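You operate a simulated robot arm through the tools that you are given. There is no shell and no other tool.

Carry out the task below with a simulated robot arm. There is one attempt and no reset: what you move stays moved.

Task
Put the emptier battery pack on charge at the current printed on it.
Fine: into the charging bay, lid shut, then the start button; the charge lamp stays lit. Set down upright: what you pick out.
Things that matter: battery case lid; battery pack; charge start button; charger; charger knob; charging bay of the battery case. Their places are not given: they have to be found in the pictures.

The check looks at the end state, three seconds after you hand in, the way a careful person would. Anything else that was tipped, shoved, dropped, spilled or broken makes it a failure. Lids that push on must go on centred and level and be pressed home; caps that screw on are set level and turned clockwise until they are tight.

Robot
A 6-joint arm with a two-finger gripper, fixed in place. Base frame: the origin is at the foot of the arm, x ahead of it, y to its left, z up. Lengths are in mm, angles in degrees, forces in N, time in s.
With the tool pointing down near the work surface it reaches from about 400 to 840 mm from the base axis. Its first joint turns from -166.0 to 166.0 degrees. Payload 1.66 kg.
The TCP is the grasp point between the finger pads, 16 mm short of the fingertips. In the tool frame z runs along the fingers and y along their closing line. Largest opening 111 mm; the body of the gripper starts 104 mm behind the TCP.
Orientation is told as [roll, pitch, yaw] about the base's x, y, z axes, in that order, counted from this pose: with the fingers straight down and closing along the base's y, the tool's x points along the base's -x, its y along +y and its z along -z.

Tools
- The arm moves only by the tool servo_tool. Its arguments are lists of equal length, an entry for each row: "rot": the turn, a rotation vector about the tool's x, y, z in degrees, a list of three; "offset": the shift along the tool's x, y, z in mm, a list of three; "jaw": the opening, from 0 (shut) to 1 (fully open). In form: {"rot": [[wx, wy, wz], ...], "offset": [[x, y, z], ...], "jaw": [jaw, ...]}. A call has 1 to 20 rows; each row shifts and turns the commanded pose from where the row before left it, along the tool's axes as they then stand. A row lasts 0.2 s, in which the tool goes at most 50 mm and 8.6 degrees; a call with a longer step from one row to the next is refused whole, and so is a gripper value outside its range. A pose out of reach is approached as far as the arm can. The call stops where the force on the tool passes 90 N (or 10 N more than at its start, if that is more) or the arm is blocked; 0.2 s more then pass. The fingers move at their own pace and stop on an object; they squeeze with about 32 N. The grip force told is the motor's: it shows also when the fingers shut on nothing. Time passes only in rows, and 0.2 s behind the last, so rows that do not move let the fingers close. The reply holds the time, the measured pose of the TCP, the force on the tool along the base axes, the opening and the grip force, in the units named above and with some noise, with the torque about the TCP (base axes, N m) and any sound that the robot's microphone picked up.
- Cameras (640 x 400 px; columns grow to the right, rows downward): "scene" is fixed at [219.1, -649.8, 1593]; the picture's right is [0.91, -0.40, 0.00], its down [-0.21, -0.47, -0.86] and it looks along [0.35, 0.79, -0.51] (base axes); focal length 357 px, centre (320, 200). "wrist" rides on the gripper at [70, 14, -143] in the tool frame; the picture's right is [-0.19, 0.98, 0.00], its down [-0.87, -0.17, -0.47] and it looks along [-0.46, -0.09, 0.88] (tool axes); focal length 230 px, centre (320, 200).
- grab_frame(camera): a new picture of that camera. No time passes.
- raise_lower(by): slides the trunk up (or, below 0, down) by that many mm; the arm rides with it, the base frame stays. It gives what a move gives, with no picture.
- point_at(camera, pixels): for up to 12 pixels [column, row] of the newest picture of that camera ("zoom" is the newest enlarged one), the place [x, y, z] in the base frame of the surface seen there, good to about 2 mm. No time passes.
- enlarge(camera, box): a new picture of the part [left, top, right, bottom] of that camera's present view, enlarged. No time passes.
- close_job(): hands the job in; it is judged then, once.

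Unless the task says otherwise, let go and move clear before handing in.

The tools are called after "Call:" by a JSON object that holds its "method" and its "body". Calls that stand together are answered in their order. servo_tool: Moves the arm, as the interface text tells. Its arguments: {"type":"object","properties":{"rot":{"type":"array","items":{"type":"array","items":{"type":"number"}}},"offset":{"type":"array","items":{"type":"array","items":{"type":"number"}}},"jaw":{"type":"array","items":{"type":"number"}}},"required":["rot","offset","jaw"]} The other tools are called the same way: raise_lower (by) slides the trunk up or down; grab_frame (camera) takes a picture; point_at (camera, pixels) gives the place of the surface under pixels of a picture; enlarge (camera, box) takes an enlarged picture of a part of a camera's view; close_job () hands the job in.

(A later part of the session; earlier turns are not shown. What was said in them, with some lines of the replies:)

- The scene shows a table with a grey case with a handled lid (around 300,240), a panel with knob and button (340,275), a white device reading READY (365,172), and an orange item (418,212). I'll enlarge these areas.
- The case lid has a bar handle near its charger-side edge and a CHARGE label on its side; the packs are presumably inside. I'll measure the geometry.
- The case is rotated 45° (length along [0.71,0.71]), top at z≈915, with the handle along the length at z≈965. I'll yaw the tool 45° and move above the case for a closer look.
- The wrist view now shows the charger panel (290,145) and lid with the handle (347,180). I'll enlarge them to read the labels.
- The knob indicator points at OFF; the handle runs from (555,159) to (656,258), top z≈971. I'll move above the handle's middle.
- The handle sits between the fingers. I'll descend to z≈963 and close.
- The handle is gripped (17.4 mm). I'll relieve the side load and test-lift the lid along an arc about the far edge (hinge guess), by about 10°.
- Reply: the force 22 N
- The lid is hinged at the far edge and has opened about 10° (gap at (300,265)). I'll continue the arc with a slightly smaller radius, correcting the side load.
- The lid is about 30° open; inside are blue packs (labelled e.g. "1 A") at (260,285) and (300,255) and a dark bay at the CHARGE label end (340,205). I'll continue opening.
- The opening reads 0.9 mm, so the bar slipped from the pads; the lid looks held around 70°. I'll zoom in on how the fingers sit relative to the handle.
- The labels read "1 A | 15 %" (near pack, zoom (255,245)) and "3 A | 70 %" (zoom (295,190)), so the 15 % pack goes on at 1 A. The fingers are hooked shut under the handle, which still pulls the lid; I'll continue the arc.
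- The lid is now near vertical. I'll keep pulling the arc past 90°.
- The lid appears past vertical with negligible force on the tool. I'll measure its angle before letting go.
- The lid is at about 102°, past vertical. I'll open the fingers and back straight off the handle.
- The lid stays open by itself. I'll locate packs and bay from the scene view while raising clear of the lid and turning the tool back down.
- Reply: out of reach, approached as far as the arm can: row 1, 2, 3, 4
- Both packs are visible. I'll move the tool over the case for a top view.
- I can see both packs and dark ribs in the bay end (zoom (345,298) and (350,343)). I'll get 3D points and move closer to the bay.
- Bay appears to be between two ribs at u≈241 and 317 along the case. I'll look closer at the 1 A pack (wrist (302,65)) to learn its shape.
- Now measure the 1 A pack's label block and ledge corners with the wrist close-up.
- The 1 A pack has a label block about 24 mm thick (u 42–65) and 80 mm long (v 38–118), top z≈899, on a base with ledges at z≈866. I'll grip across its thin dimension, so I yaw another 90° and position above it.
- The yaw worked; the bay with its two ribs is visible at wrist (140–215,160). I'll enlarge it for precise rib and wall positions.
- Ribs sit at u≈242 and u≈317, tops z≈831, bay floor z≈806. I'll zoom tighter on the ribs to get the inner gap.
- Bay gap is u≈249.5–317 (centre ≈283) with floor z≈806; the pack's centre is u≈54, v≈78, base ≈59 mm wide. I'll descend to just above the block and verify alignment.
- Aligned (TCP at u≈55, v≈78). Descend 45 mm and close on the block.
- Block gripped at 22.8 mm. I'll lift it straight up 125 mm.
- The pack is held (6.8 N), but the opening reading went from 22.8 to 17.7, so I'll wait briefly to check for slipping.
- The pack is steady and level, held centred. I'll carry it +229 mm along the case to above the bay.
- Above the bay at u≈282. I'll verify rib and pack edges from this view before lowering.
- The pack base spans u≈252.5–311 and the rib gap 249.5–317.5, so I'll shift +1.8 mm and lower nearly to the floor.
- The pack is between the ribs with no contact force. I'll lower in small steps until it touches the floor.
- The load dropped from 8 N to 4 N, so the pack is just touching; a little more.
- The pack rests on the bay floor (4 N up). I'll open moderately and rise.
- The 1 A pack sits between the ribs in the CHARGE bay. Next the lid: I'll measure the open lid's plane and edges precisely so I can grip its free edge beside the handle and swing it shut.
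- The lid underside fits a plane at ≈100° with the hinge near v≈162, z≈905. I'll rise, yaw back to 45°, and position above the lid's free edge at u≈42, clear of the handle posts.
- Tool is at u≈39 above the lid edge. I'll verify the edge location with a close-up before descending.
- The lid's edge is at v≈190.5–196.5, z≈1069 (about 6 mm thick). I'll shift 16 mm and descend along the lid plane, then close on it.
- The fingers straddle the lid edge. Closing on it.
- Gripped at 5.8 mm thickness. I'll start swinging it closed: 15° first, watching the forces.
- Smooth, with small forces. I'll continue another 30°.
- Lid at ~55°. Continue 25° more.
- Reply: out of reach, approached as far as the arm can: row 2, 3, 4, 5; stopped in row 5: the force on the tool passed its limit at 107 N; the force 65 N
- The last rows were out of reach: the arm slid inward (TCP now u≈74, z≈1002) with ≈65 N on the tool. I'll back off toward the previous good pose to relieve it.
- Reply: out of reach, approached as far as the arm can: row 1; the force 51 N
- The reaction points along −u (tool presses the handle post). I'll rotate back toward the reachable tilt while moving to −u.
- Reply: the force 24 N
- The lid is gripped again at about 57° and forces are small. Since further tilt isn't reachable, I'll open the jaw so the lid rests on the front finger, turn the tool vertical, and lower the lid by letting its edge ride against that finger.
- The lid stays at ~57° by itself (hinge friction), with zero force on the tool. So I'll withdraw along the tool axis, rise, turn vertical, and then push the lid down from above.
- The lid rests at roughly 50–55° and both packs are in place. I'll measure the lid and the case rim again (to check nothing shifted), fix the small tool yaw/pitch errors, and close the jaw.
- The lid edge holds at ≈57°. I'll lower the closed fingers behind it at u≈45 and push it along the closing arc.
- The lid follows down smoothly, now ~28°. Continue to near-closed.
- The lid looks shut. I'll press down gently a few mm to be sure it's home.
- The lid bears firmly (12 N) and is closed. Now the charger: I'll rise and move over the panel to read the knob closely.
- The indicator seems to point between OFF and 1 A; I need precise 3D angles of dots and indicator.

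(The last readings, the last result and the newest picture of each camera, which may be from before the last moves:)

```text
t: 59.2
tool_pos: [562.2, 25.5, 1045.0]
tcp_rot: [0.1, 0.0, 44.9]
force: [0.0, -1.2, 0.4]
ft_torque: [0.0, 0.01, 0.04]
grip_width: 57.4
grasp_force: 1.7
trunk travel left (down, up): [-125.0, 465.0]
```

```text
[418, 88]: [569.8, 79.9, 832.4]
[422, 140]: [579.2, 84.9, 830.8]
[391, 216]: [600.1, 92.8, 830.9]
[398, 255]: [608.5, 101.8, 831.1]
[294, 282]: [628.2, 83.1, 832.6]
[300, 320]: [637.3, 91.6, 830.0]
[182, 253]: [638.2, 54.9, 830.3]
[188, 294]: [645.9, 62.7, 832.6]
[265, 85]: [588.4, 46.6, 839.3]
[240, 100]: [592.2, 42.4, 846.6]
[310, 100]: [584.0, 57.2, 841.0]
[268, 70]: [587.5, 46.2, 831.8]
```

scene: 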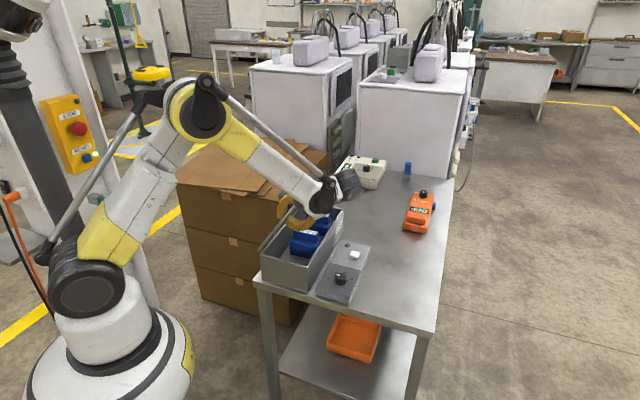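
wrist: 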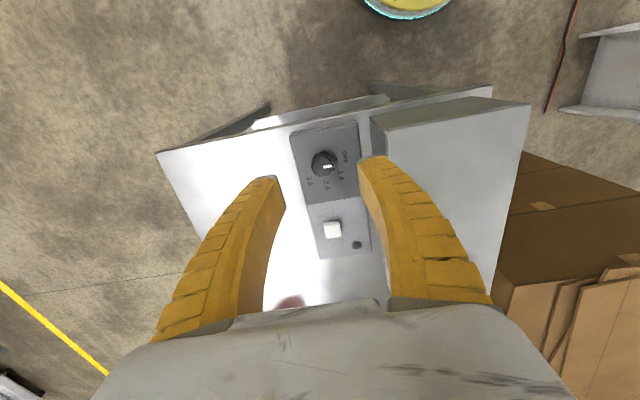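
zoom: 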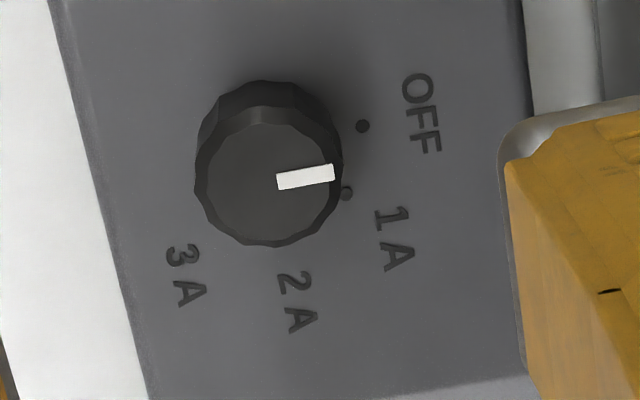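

Labels lie at 135° (OFF), 90° (1 A), 45° (2 A), 0° (3 A) about the knob centre ≈(601.7, 56.7); the pointer is at ≈136°, i.e. OFF. So I need a 45° clockwise turn. I'll position over the knob.

Call:
{"method": "servo_tool", "body": {"rot": [[0, 0, 0], [0, 0, 0], [0, 0, 0], [0, 0, 0], [0, 0, 0]], "offset": [[-17, -2, 39], [-17, -2, 39], [-16, -2, 39], [0, 0, 38], [0, 0, 0]], "jaw": [0.5, 0.5, 0.5, 0.5, 0.5]}}

Call:
{"method": "grab_frame", "body": {"camera": "wrist"}}

Call:
{"method": "enlarge", "body": {"camera": "scene", "box": [290, 200, 390, 310]}}

```text
t: 60.4
tool_pos: [600.9, 56.3, 890.7]
tcp_rot: [-0.1, 0.0, 45.0]
force: [1.0, -0.3, -1.1]
ft_torque: [-0.01, 0.01, -0.04]
grip_width: 57.6
grasp_force: 2.1
trunk travel left (down, up): [-125.0, 465.0]
```

```text
taken
```

wrist: 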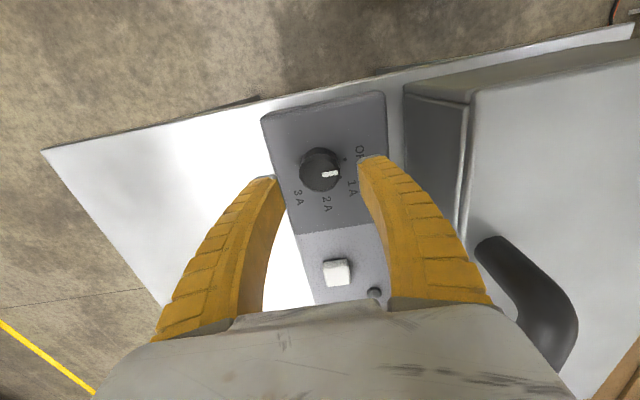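

```text
3.64 times, centred on (340, 255) of scene
```

zoom: 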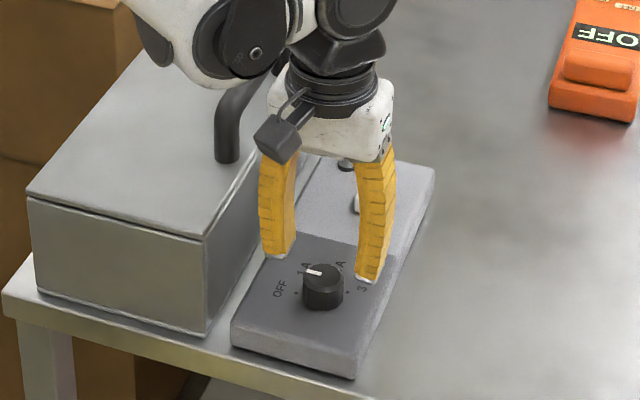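

Centred over the knob. Descend to z≈852 and close.

Call:
{"method": "servo_tool", "body": {"rot": [[0, 0, 0], [0, 0, 0], [0, 0, 0], [0, 0, 0], [0, 0, 0]], "offset": [[0, 0, 20], [0, 0, 18], [0, 0, 0], [0, 0, 0], [0, 0, 0]], "jaw": [0.5, 0.5, 0, 0, 0]}}

Call:
{"method": "grab_frame", "body": {"camera": "wrist"}}

```text
t: 61.6
tool_pos: [600.6, 57.3, 851.6]
tcp_rot: [0.1, -0.1, 45.0]
force: [11.6, -4.6, 3.9]
ft_torque: [-0.1, 0.01, 0.0]
grip_width: 30.3
grasp_force: 34.1
trunk travel left (down, up): [-125.0, 465.0]
```

```text
taken
```

wrist: 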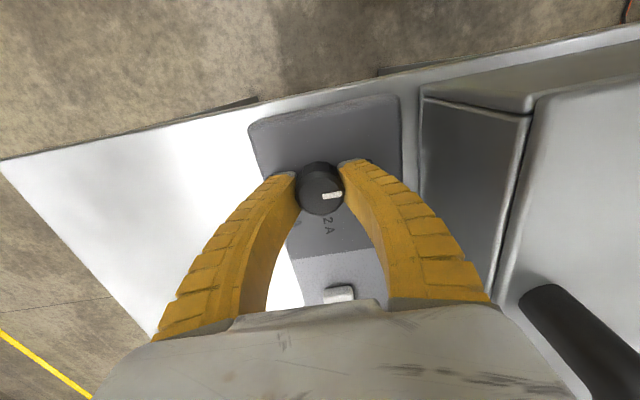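

Knob gripped (30 mm). I'll turn it 45° clockwise (seen from above).

Call:
{"method": "servo_tool", "body": {"rot": [[0, 0, 0], [0, 0, 5], [0, 0, 5], [0, 0, 5], [0, 0, 5], [0, 0, 5], [0, 0, 5], [0, 0, 5], [0, 0, 5], [0, 0, 5], [0, 0, 0]], "offset": [[0, -1.8, 0], [0, 0, 0], [0, 0, 0], [0, 0, 0], [0, 0, 0], [0, 0, 0], [0, 0, 0], [0, 0, 0], [0, 0, 0], [0, 0, 0], [0, 0, 0]], "jaw": [0, 0, 0, 0, 0, 0, 0, 0, 0, 0, 0]}}

Call:
{"method": "grab_frame", "body": {"camera": "wrist"}}

Call:
{"method": "enlarge", "body": {"camera": "wrist", "box": [270, 130, 370, 230]}}

```text
t: 64.0
tool_pos: [601.7, 56.7, 853.2]
tcp_rot: [0.0, 0.0, -0.1]
force: [-20.7, -6.1, -4.6]
ft_torque: [-0.01, 0.61, 0.02]
grip_width: 27.3
grasp_force: 33.4
trunk travel left (down, up): [-125.0, 465.0]
```

```text
taken
```

wrist: 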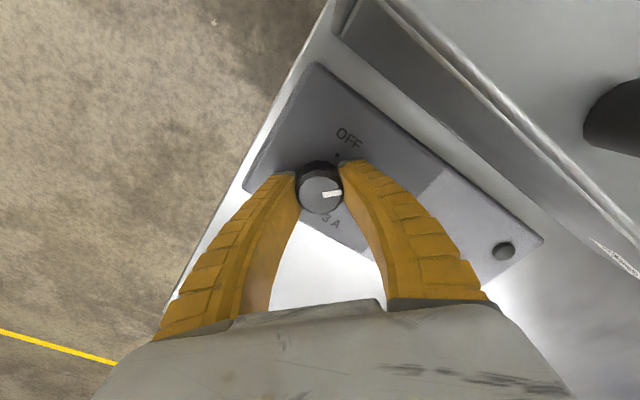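

```text
4.00 times, centred on (320, 180) of wrist
```

zoom: 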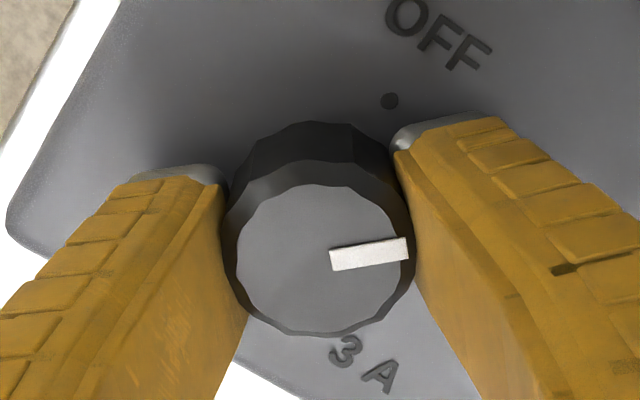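

The pointer turned with the tool, toward base +y (the 1 A direction). I'll release, rise and verify.

Call:
{"method": "servo_tool", "body": {"rot": [[0, 0, 0], [0, 0, 0], [0, 0, 0], [0, 0, 0], [0, 0, 0], [0, 0, 0]], "offset": [[0, 0, 0], [0, 0, 0], [0, 0, -20], [0, 0, -40], [0, 0, -40], [0, 0, 0]], "jaw": [0.45, 0.45, 0.45, 0.45, 0.45, 0.45]}}

Call:
{"method": "enlarge", "body": {"camera": "wrist", "box": [280, 110, 380, 210]}}

Call:
{"method": "grab_frame", "body": {"camera": "wrist"}}

```text
t: 65.4
tool_pos: [602.4, 58.9, 952.1]
tcp_rot: [0.0, 0.1, 0.1]
force: [0.2, 0.5, 0.6]
ft_torque: [-0.01, -0.03, 0.04]
grip_width: 52.3
grasp_force: 1.3
trunk travel left (down, up): [-125.0, 465.0]
```

```text
4.00 times, centred on (330, 160) of wrist
```

zoom: 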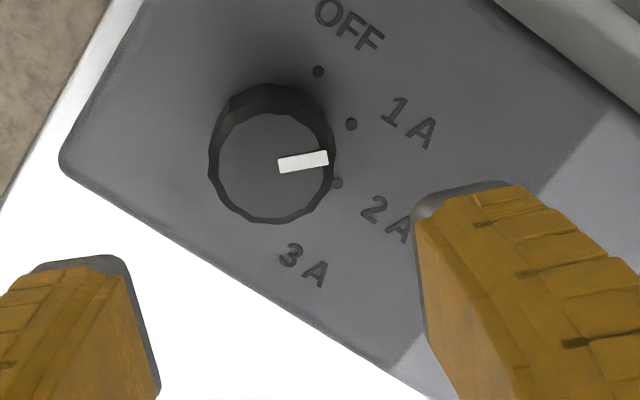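

```text
taken
```

wrist: 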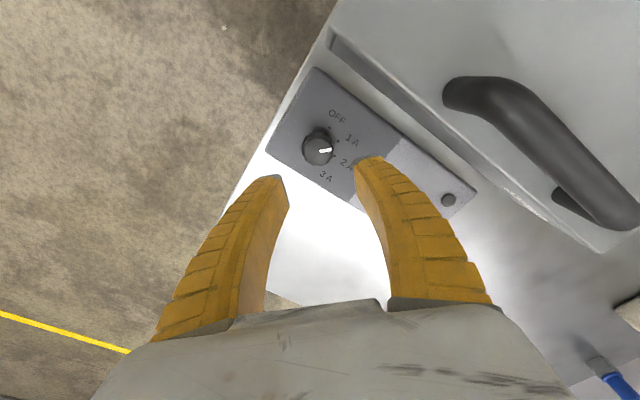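

Call:
{"method": "point_at", "body": {"camera": "zoom", "pixels": [[280, 165], [325, 157], [212, 170], [330, 155], [270, 105], [270, 220], [318, 71], [351, 124], [337, 183], [410, 125], [303, 265], [265, 165]]}}

Call:
{"method": "enlarge", "body": {"camera": "scene", "box": [315, 240, 375, 305]}}

```text
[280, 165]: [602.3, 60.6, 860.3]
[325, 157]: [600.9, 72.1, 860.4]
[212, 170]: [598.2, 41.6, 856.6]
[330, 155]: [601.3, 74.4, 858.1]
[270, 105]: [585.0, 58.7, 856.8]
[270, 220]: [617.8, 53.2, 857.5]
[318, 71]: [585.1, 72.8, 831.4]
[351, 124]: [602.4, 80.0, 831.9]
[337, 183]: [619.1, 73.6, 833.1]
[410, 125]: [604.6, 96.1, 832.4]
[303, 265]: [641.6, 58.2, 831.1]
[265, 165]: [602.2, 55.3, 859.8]
```

```text
6.15 times, centred on (345, 272) of scene
```

zoom: 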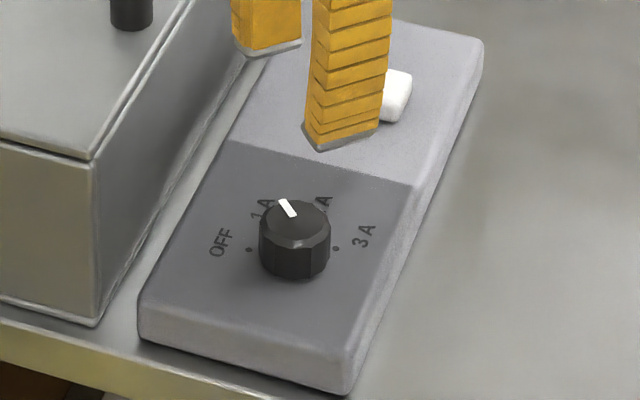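

The pointer direction works out to ≈90°, exactly at 1 A. Next I'll yaw back to 45°, rise a bit and locate the start button precisely.

Call:
{"method": "servo_tool", "body": {"rot": [[0, 0, -7.5], [0, 0, -7.5], [0, 0, -7.5], [0, 0, -7.5], [0, 0, -7.5], [0, 0, -7.5], [0, 0, 0], [0, 0, 0]], "offset": [[0, 0, -25], [0, 0, -25], [0, 0, -20], [0, 0, 0], [0, 0, 0], [0, 0, 0], [-40, -2, 0], [0, 0, 0]], "jaw": [0.6, 0.6, 0.6, 0.6, 0.6, 0.6, 0.6, 0.6]}}

Call:
{"method": "grab_frame", "body": {"camera": "wrist"}}

Call:
{"method": "enlarge", "body": {"camera": "wrist", "box": [270, 90, 370, 230]}}

```text
t: 67.2
tool_pos: [633.4, 83.1, 1023.4]
tcp_rot: [0.0, -0.1, 45.0]
force: [0.7, 0.5, -0.6]
ft_torque: [-0.02, 0.05, 0.01]
grip_width: 68.5
grasp_force: 1.3
trunk travel left (down, up): [-125.0, 465.0]
```

```text
taken
```

wrist: 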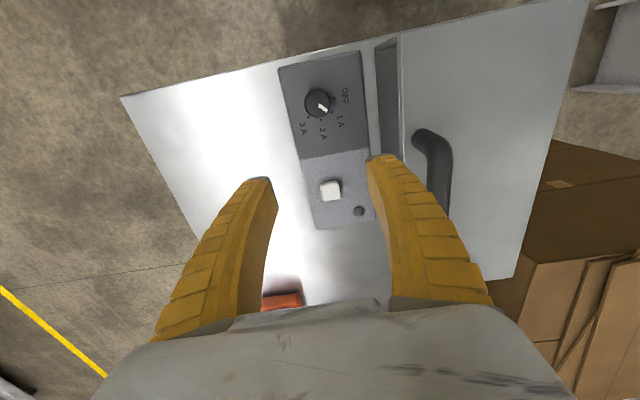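

```text
2.86 times, centred on (320, 160) of wrist
```

zoom: 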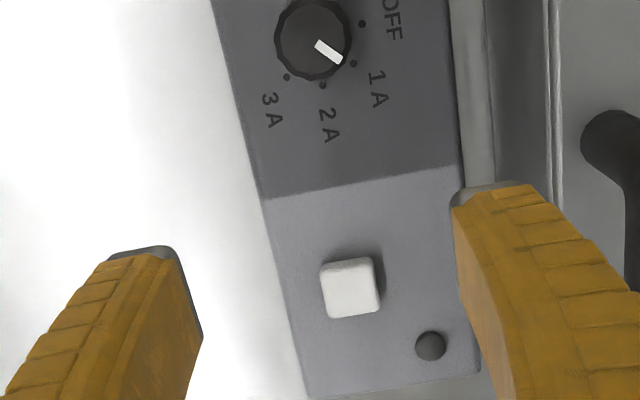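

The pointer clearly points at the 1 A dot (zoom (335,55)). Now locate the button's corners.

Call:
{"method": "point_at", "body": {"camera": "zoom", "pixels": [[326, 272], [372, 264], [374, 304], [332, 312], [350, 288], [430, 345], [300, 300], [400, 250]]}}

```text
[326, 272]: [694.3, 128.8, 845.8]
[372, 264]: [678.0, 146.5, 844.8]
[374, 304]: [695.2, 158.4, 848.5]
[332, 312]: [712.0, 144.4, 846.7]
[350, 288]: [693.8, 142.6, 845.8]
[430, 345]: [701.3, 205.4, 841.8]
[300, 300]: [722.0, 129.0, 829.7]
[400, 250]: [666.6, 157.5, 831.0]
```

Button centre ≈(694.8, 144), top z≈846. I'll go above it with closed fingers.

Call:
{"method": "servo_tool", "body": {"rot": [[0, 0, 0], [0, 0, 0], [0, 0, 0], [0, 0, 0], [0, 0, 0]], "offset": [[-29, 0, 30], [-29, 0, 35], [-28.5, 0, 35], [0, 0, 40], [0, 0, 0]], "jaw": [0, 0, 0, 0, 0]}}

Call:
{"method": "enlarge", "body": {"camera": "scene", "box": [300, 210, 390, 300]}}

Call:
{"method": "grab_frame", "body": {"camera": "wrist"}}

```text
t: 68.4
tool_pos: [692.5, 143.3, 883.6]
tcp_rot: [0.0, 0.1, 44.9]
force: [-0.2, -0.6, -0.1]
ft_torque: [-0.02, -0.01, 0.0]
grip_width: 0.0
grasp_force: 28.4
trunk travel left (down, up): [-125.0, 465.0]
```

```text
4.44 times, centred on (345, 255) of scene
```

zoom: 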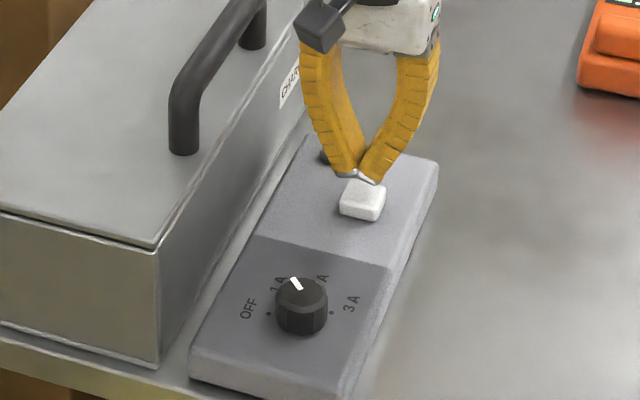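

```text
taken
```

wrist: 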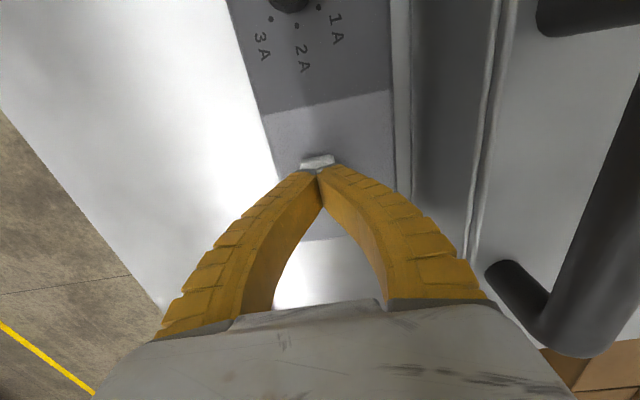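

Above the button. Descend 18 mm, then in small steps.

Call:
{"method": "servo_tool", "body": {"rot": [[0, 0, 0], [0, 0, 0], [0, 0, 0], [0, 0, 0]], "offset": [[-1.5, 0, 12], [0, 0, 6], [0, 0, 3], [0, 0, 0]], "jaw": [0, 0, 0, 0]}}

Call:
{"method": "servo_tool", "body": {"rot": [[0, 0, 0], [0, 0, 0], [0, 0, 0]], "offset": [[0, 0, 1.5], [0, 0, 1.5], [0, 0, 0]], "jaw": [0, 0, 0]}}

Call:
{"method": "enlarge", "body": {"camera": "scene", "box": [300, 210, 390, 300]}}

```text
t: 69.4
tool_pos: [694.2, 143.8, 861.8]
tcp_rot: [0.0, 0.0, 45.1]
force: [0.1, 0.0, 0.0]
ft_torque: [-0.01, -0.01, -0.02]
grip_width: 0.0
grasp_force: 28.6
trunk travel left (down, up): [-125.0, 465.0]
```

```text
t: 70.2
tool_pos: [694.4, 144.7, 857.7]
tcp_rot: [0.0, 0.0, 45.0]
force: [0.8, -1.0, 1.2]
ft_torque: [-0.02, 0.01, 0.02]
grip_width: 6.1
grasp_force: 28.2
trunk travel left (down, up): [-125.0, 465.0]
```

```text
4.44 times, centred on (345, 255) of scene
```

zoom: 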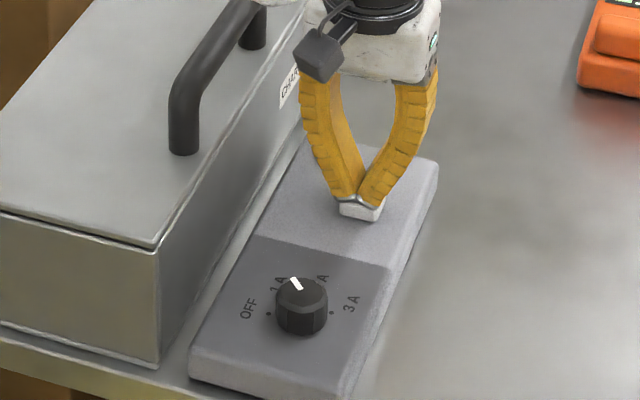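

Contact with the button begins (fingers on it at zoom (362,205)). Continue pressing.

Call:
{"method": "servo_tool", "body": {"rot": [[0, 0, 0], [0, 0, 0], [0, 0, 0]], "offset": [[0, 0, 1.5], [0, 0, 1.5], [0, 0, 0]], "jaw": [0, 0, 0]}}

Call:
{"method": "grab_frame", "body": {"camera": "wrist"}}

Call:
{"method": "enlarge", "body": {"camera": "scene", "box": [320, 230, 380, 290]}}

```text
t: 71.0
tool_pos: [694.8, 145.5, 854.8]
tcp_rot: [0.0, 0.0, 45.1]
force: [-0.5, -0.3, 2.3]
ft_torque: [0.03, 0.0, -0.01]
grip_width: 6.0
grasp_force: 28.9
trunk travel left (down, up): [-125.0, 465.0]
heard: click
```

```text
taken
```

wrist: 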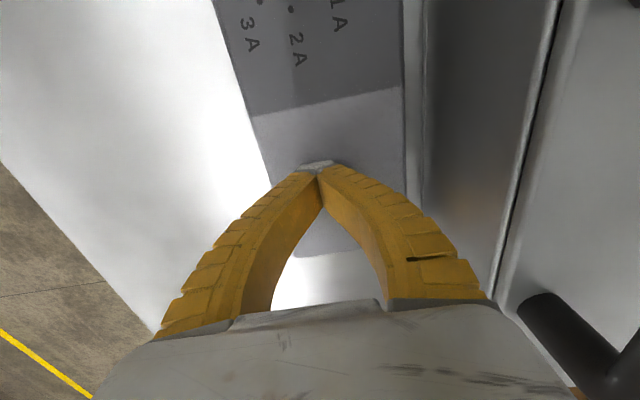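

```text
6.67 times, centred on (350, 260) of scene
```

zoom: 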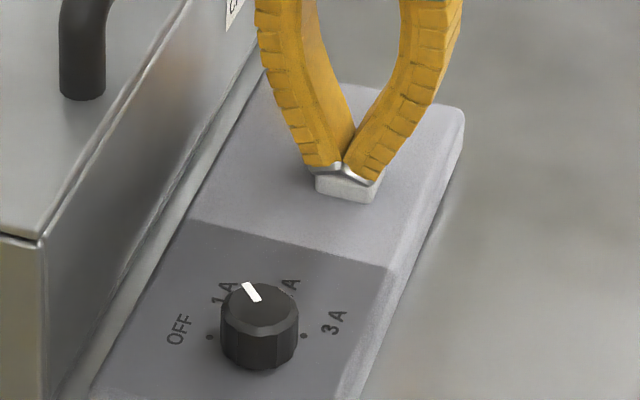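

A click was heard. I'll rise off the button and check the lamp.

Call:
{"method": "servo_tool", "body": {"rot": [[0, 0, 0], [0, 0, 0], [0, 0, 0], [0, 0, 0], [0, 0, 0]], "offset": [[0, 0, -15], [0, 0, -40], [20, 0, -40], [40, 0, -20], [0, 0, 0]], "jaw": [0, 0, 0, 0.3, 0.5]}}

Call:
{"method": "enlarge", "body": {"camera": "scene", "box": [250, 180, 390, 310]}}

Call:
{"method": "grab_frame", "body": {"camera": "wrist"}}

```text
t: 72.2
tool_pos: [651.6, 102.5, 970.2]
tcp_rot: [0.0, 0.0, 45.0]
force: [0.5, 0.2, 0.3]
ft_torque: [0.04, -0.01, -0.03]
grip_width: 57.5
grasp_force: 1.0
trunk travel left (down, up): [-125.0, 465.0]
```

```text
3.08 times, centred on (320, 245) of scene
```

zoom: 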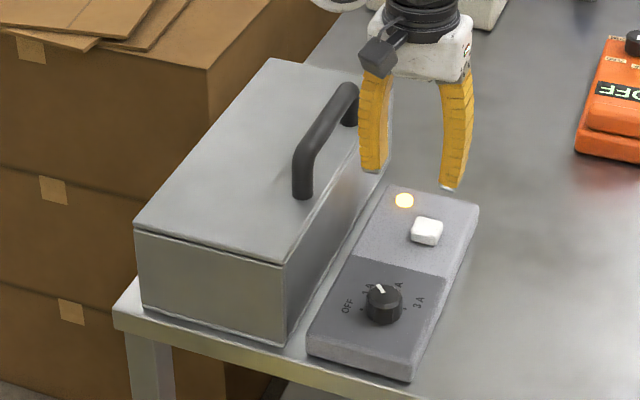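

```text
taken
```

wrist: 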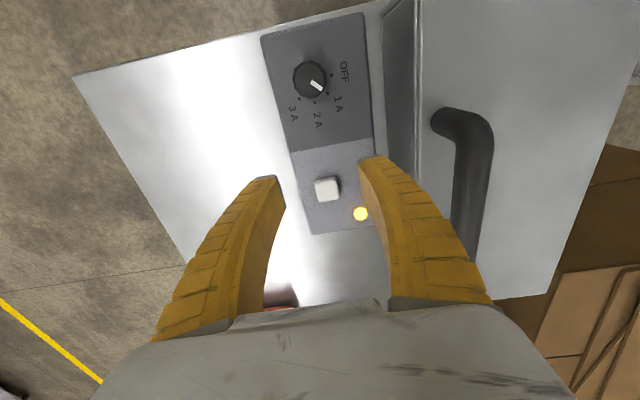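

The charge lamp is lit (zoom (404,200)). I'll rise well clear, wait a few seconds and confirm it stays lit.

Call:
{"method": "servo_tool", "body": {"rot": [[0, 0, 0], [0, 0, 0], [0, 0, 0], [0, 0, 0], [0, 0, 0], [0, 0, 0], [0, 0, 0], [0, 0, 0], [0, 0, 0], [0, 0, 0], [0, 0, 0], [0, 0, 0], [0, 0, 0], [0, 0, 0], [0, 0, 0], [0, 0, 0], [0, 0, 0], [0, 0, 0]], "offset": [[0, 0, -45], [0, 0, -45], [0, 0, -45], [0, 0, -45], [0, 0, 0], [0, 0, 0], [0, 0, 0], [0, 0, 0], [0, 0, 0], [0, 0, 0], [0, 0, 0], [0, 0, 0], [0, 0, 0], [0, 0, 0], [0, 0, 0], [0, 0, 0], [0, 0, 0], [0, 0, 0]], "jaw": [0.5, 0.5, 0.5, 0.5, 0.5, 0.5, 0.5, 0.5, 0.5, 0.5, 0.5, 0.5, 0.5, 0.5, 0.5, 0.5, 0.5, 0.5]}}

Call:
{"method": "enlarge", "body": {"camera": "scene", "box": [250, 180, 390, 310]}}

Call:
{"method": "grab_frame", "body": {"camera": "scene"}}

```text
t: 76.0
tool_pos: [652.4, 104.2, 1149.6]
tcp_rot: [0.0, 0.0, 44.9]
force: [-0.2, 0.2, -0.2]
ft_torque: [0.0, 0.01, -0.01]
grip_width: 57.7
grasp_force: 1.4
trunk travel left (down, up): [-125.0, 465.0]
```

```text
3.08 times, centred on (320, 245) of scene
```

zoom: 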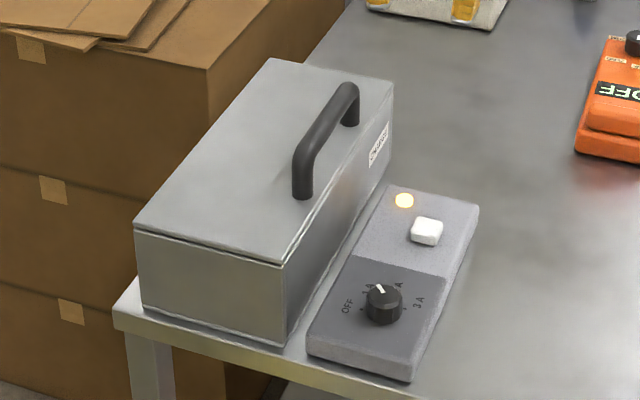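

```text
taken
```

scene: 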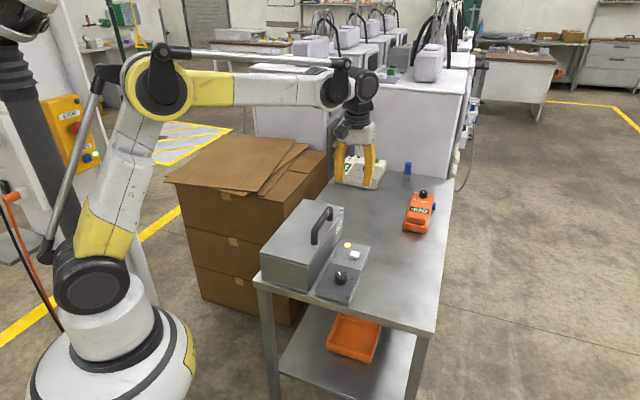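

The lamp at zoom (404,200) is still lit almost 5 s after the click, the lid is shut, the knob points to 1 A, and nothing else has moved. The arm is clear, so I'm handing in the job.

Call:
{"method": "close_job", "body": {}}

```text
The job is handed in.
```

The emptier battery pack (15 %, printed 1 A) is on charge, and I've handed the job in. The result of the check hasn't come back.

- **Pack:** it stands upright between the two ribs of the bay marked CHARGE. The other pack (70 %, 3 A) was left where it was.
- **Lid:** I closed it and pressed it down with about 12 N.
- **Current:** the knob was at OFF and now points at the 1 A mark.
- **Start button:** it clicked when pressed. The charge lamp came on and was still lit nearly 5 seconds later.

While I was first closing the lid, the arm ran out of reach and pushed against the lid handle; the move stopped at 107 N. I backed off and closed the lid from above instead. When I measured the case afterwards, it had not noticeably shifted. The last picture shows nothing else tipped or moved.
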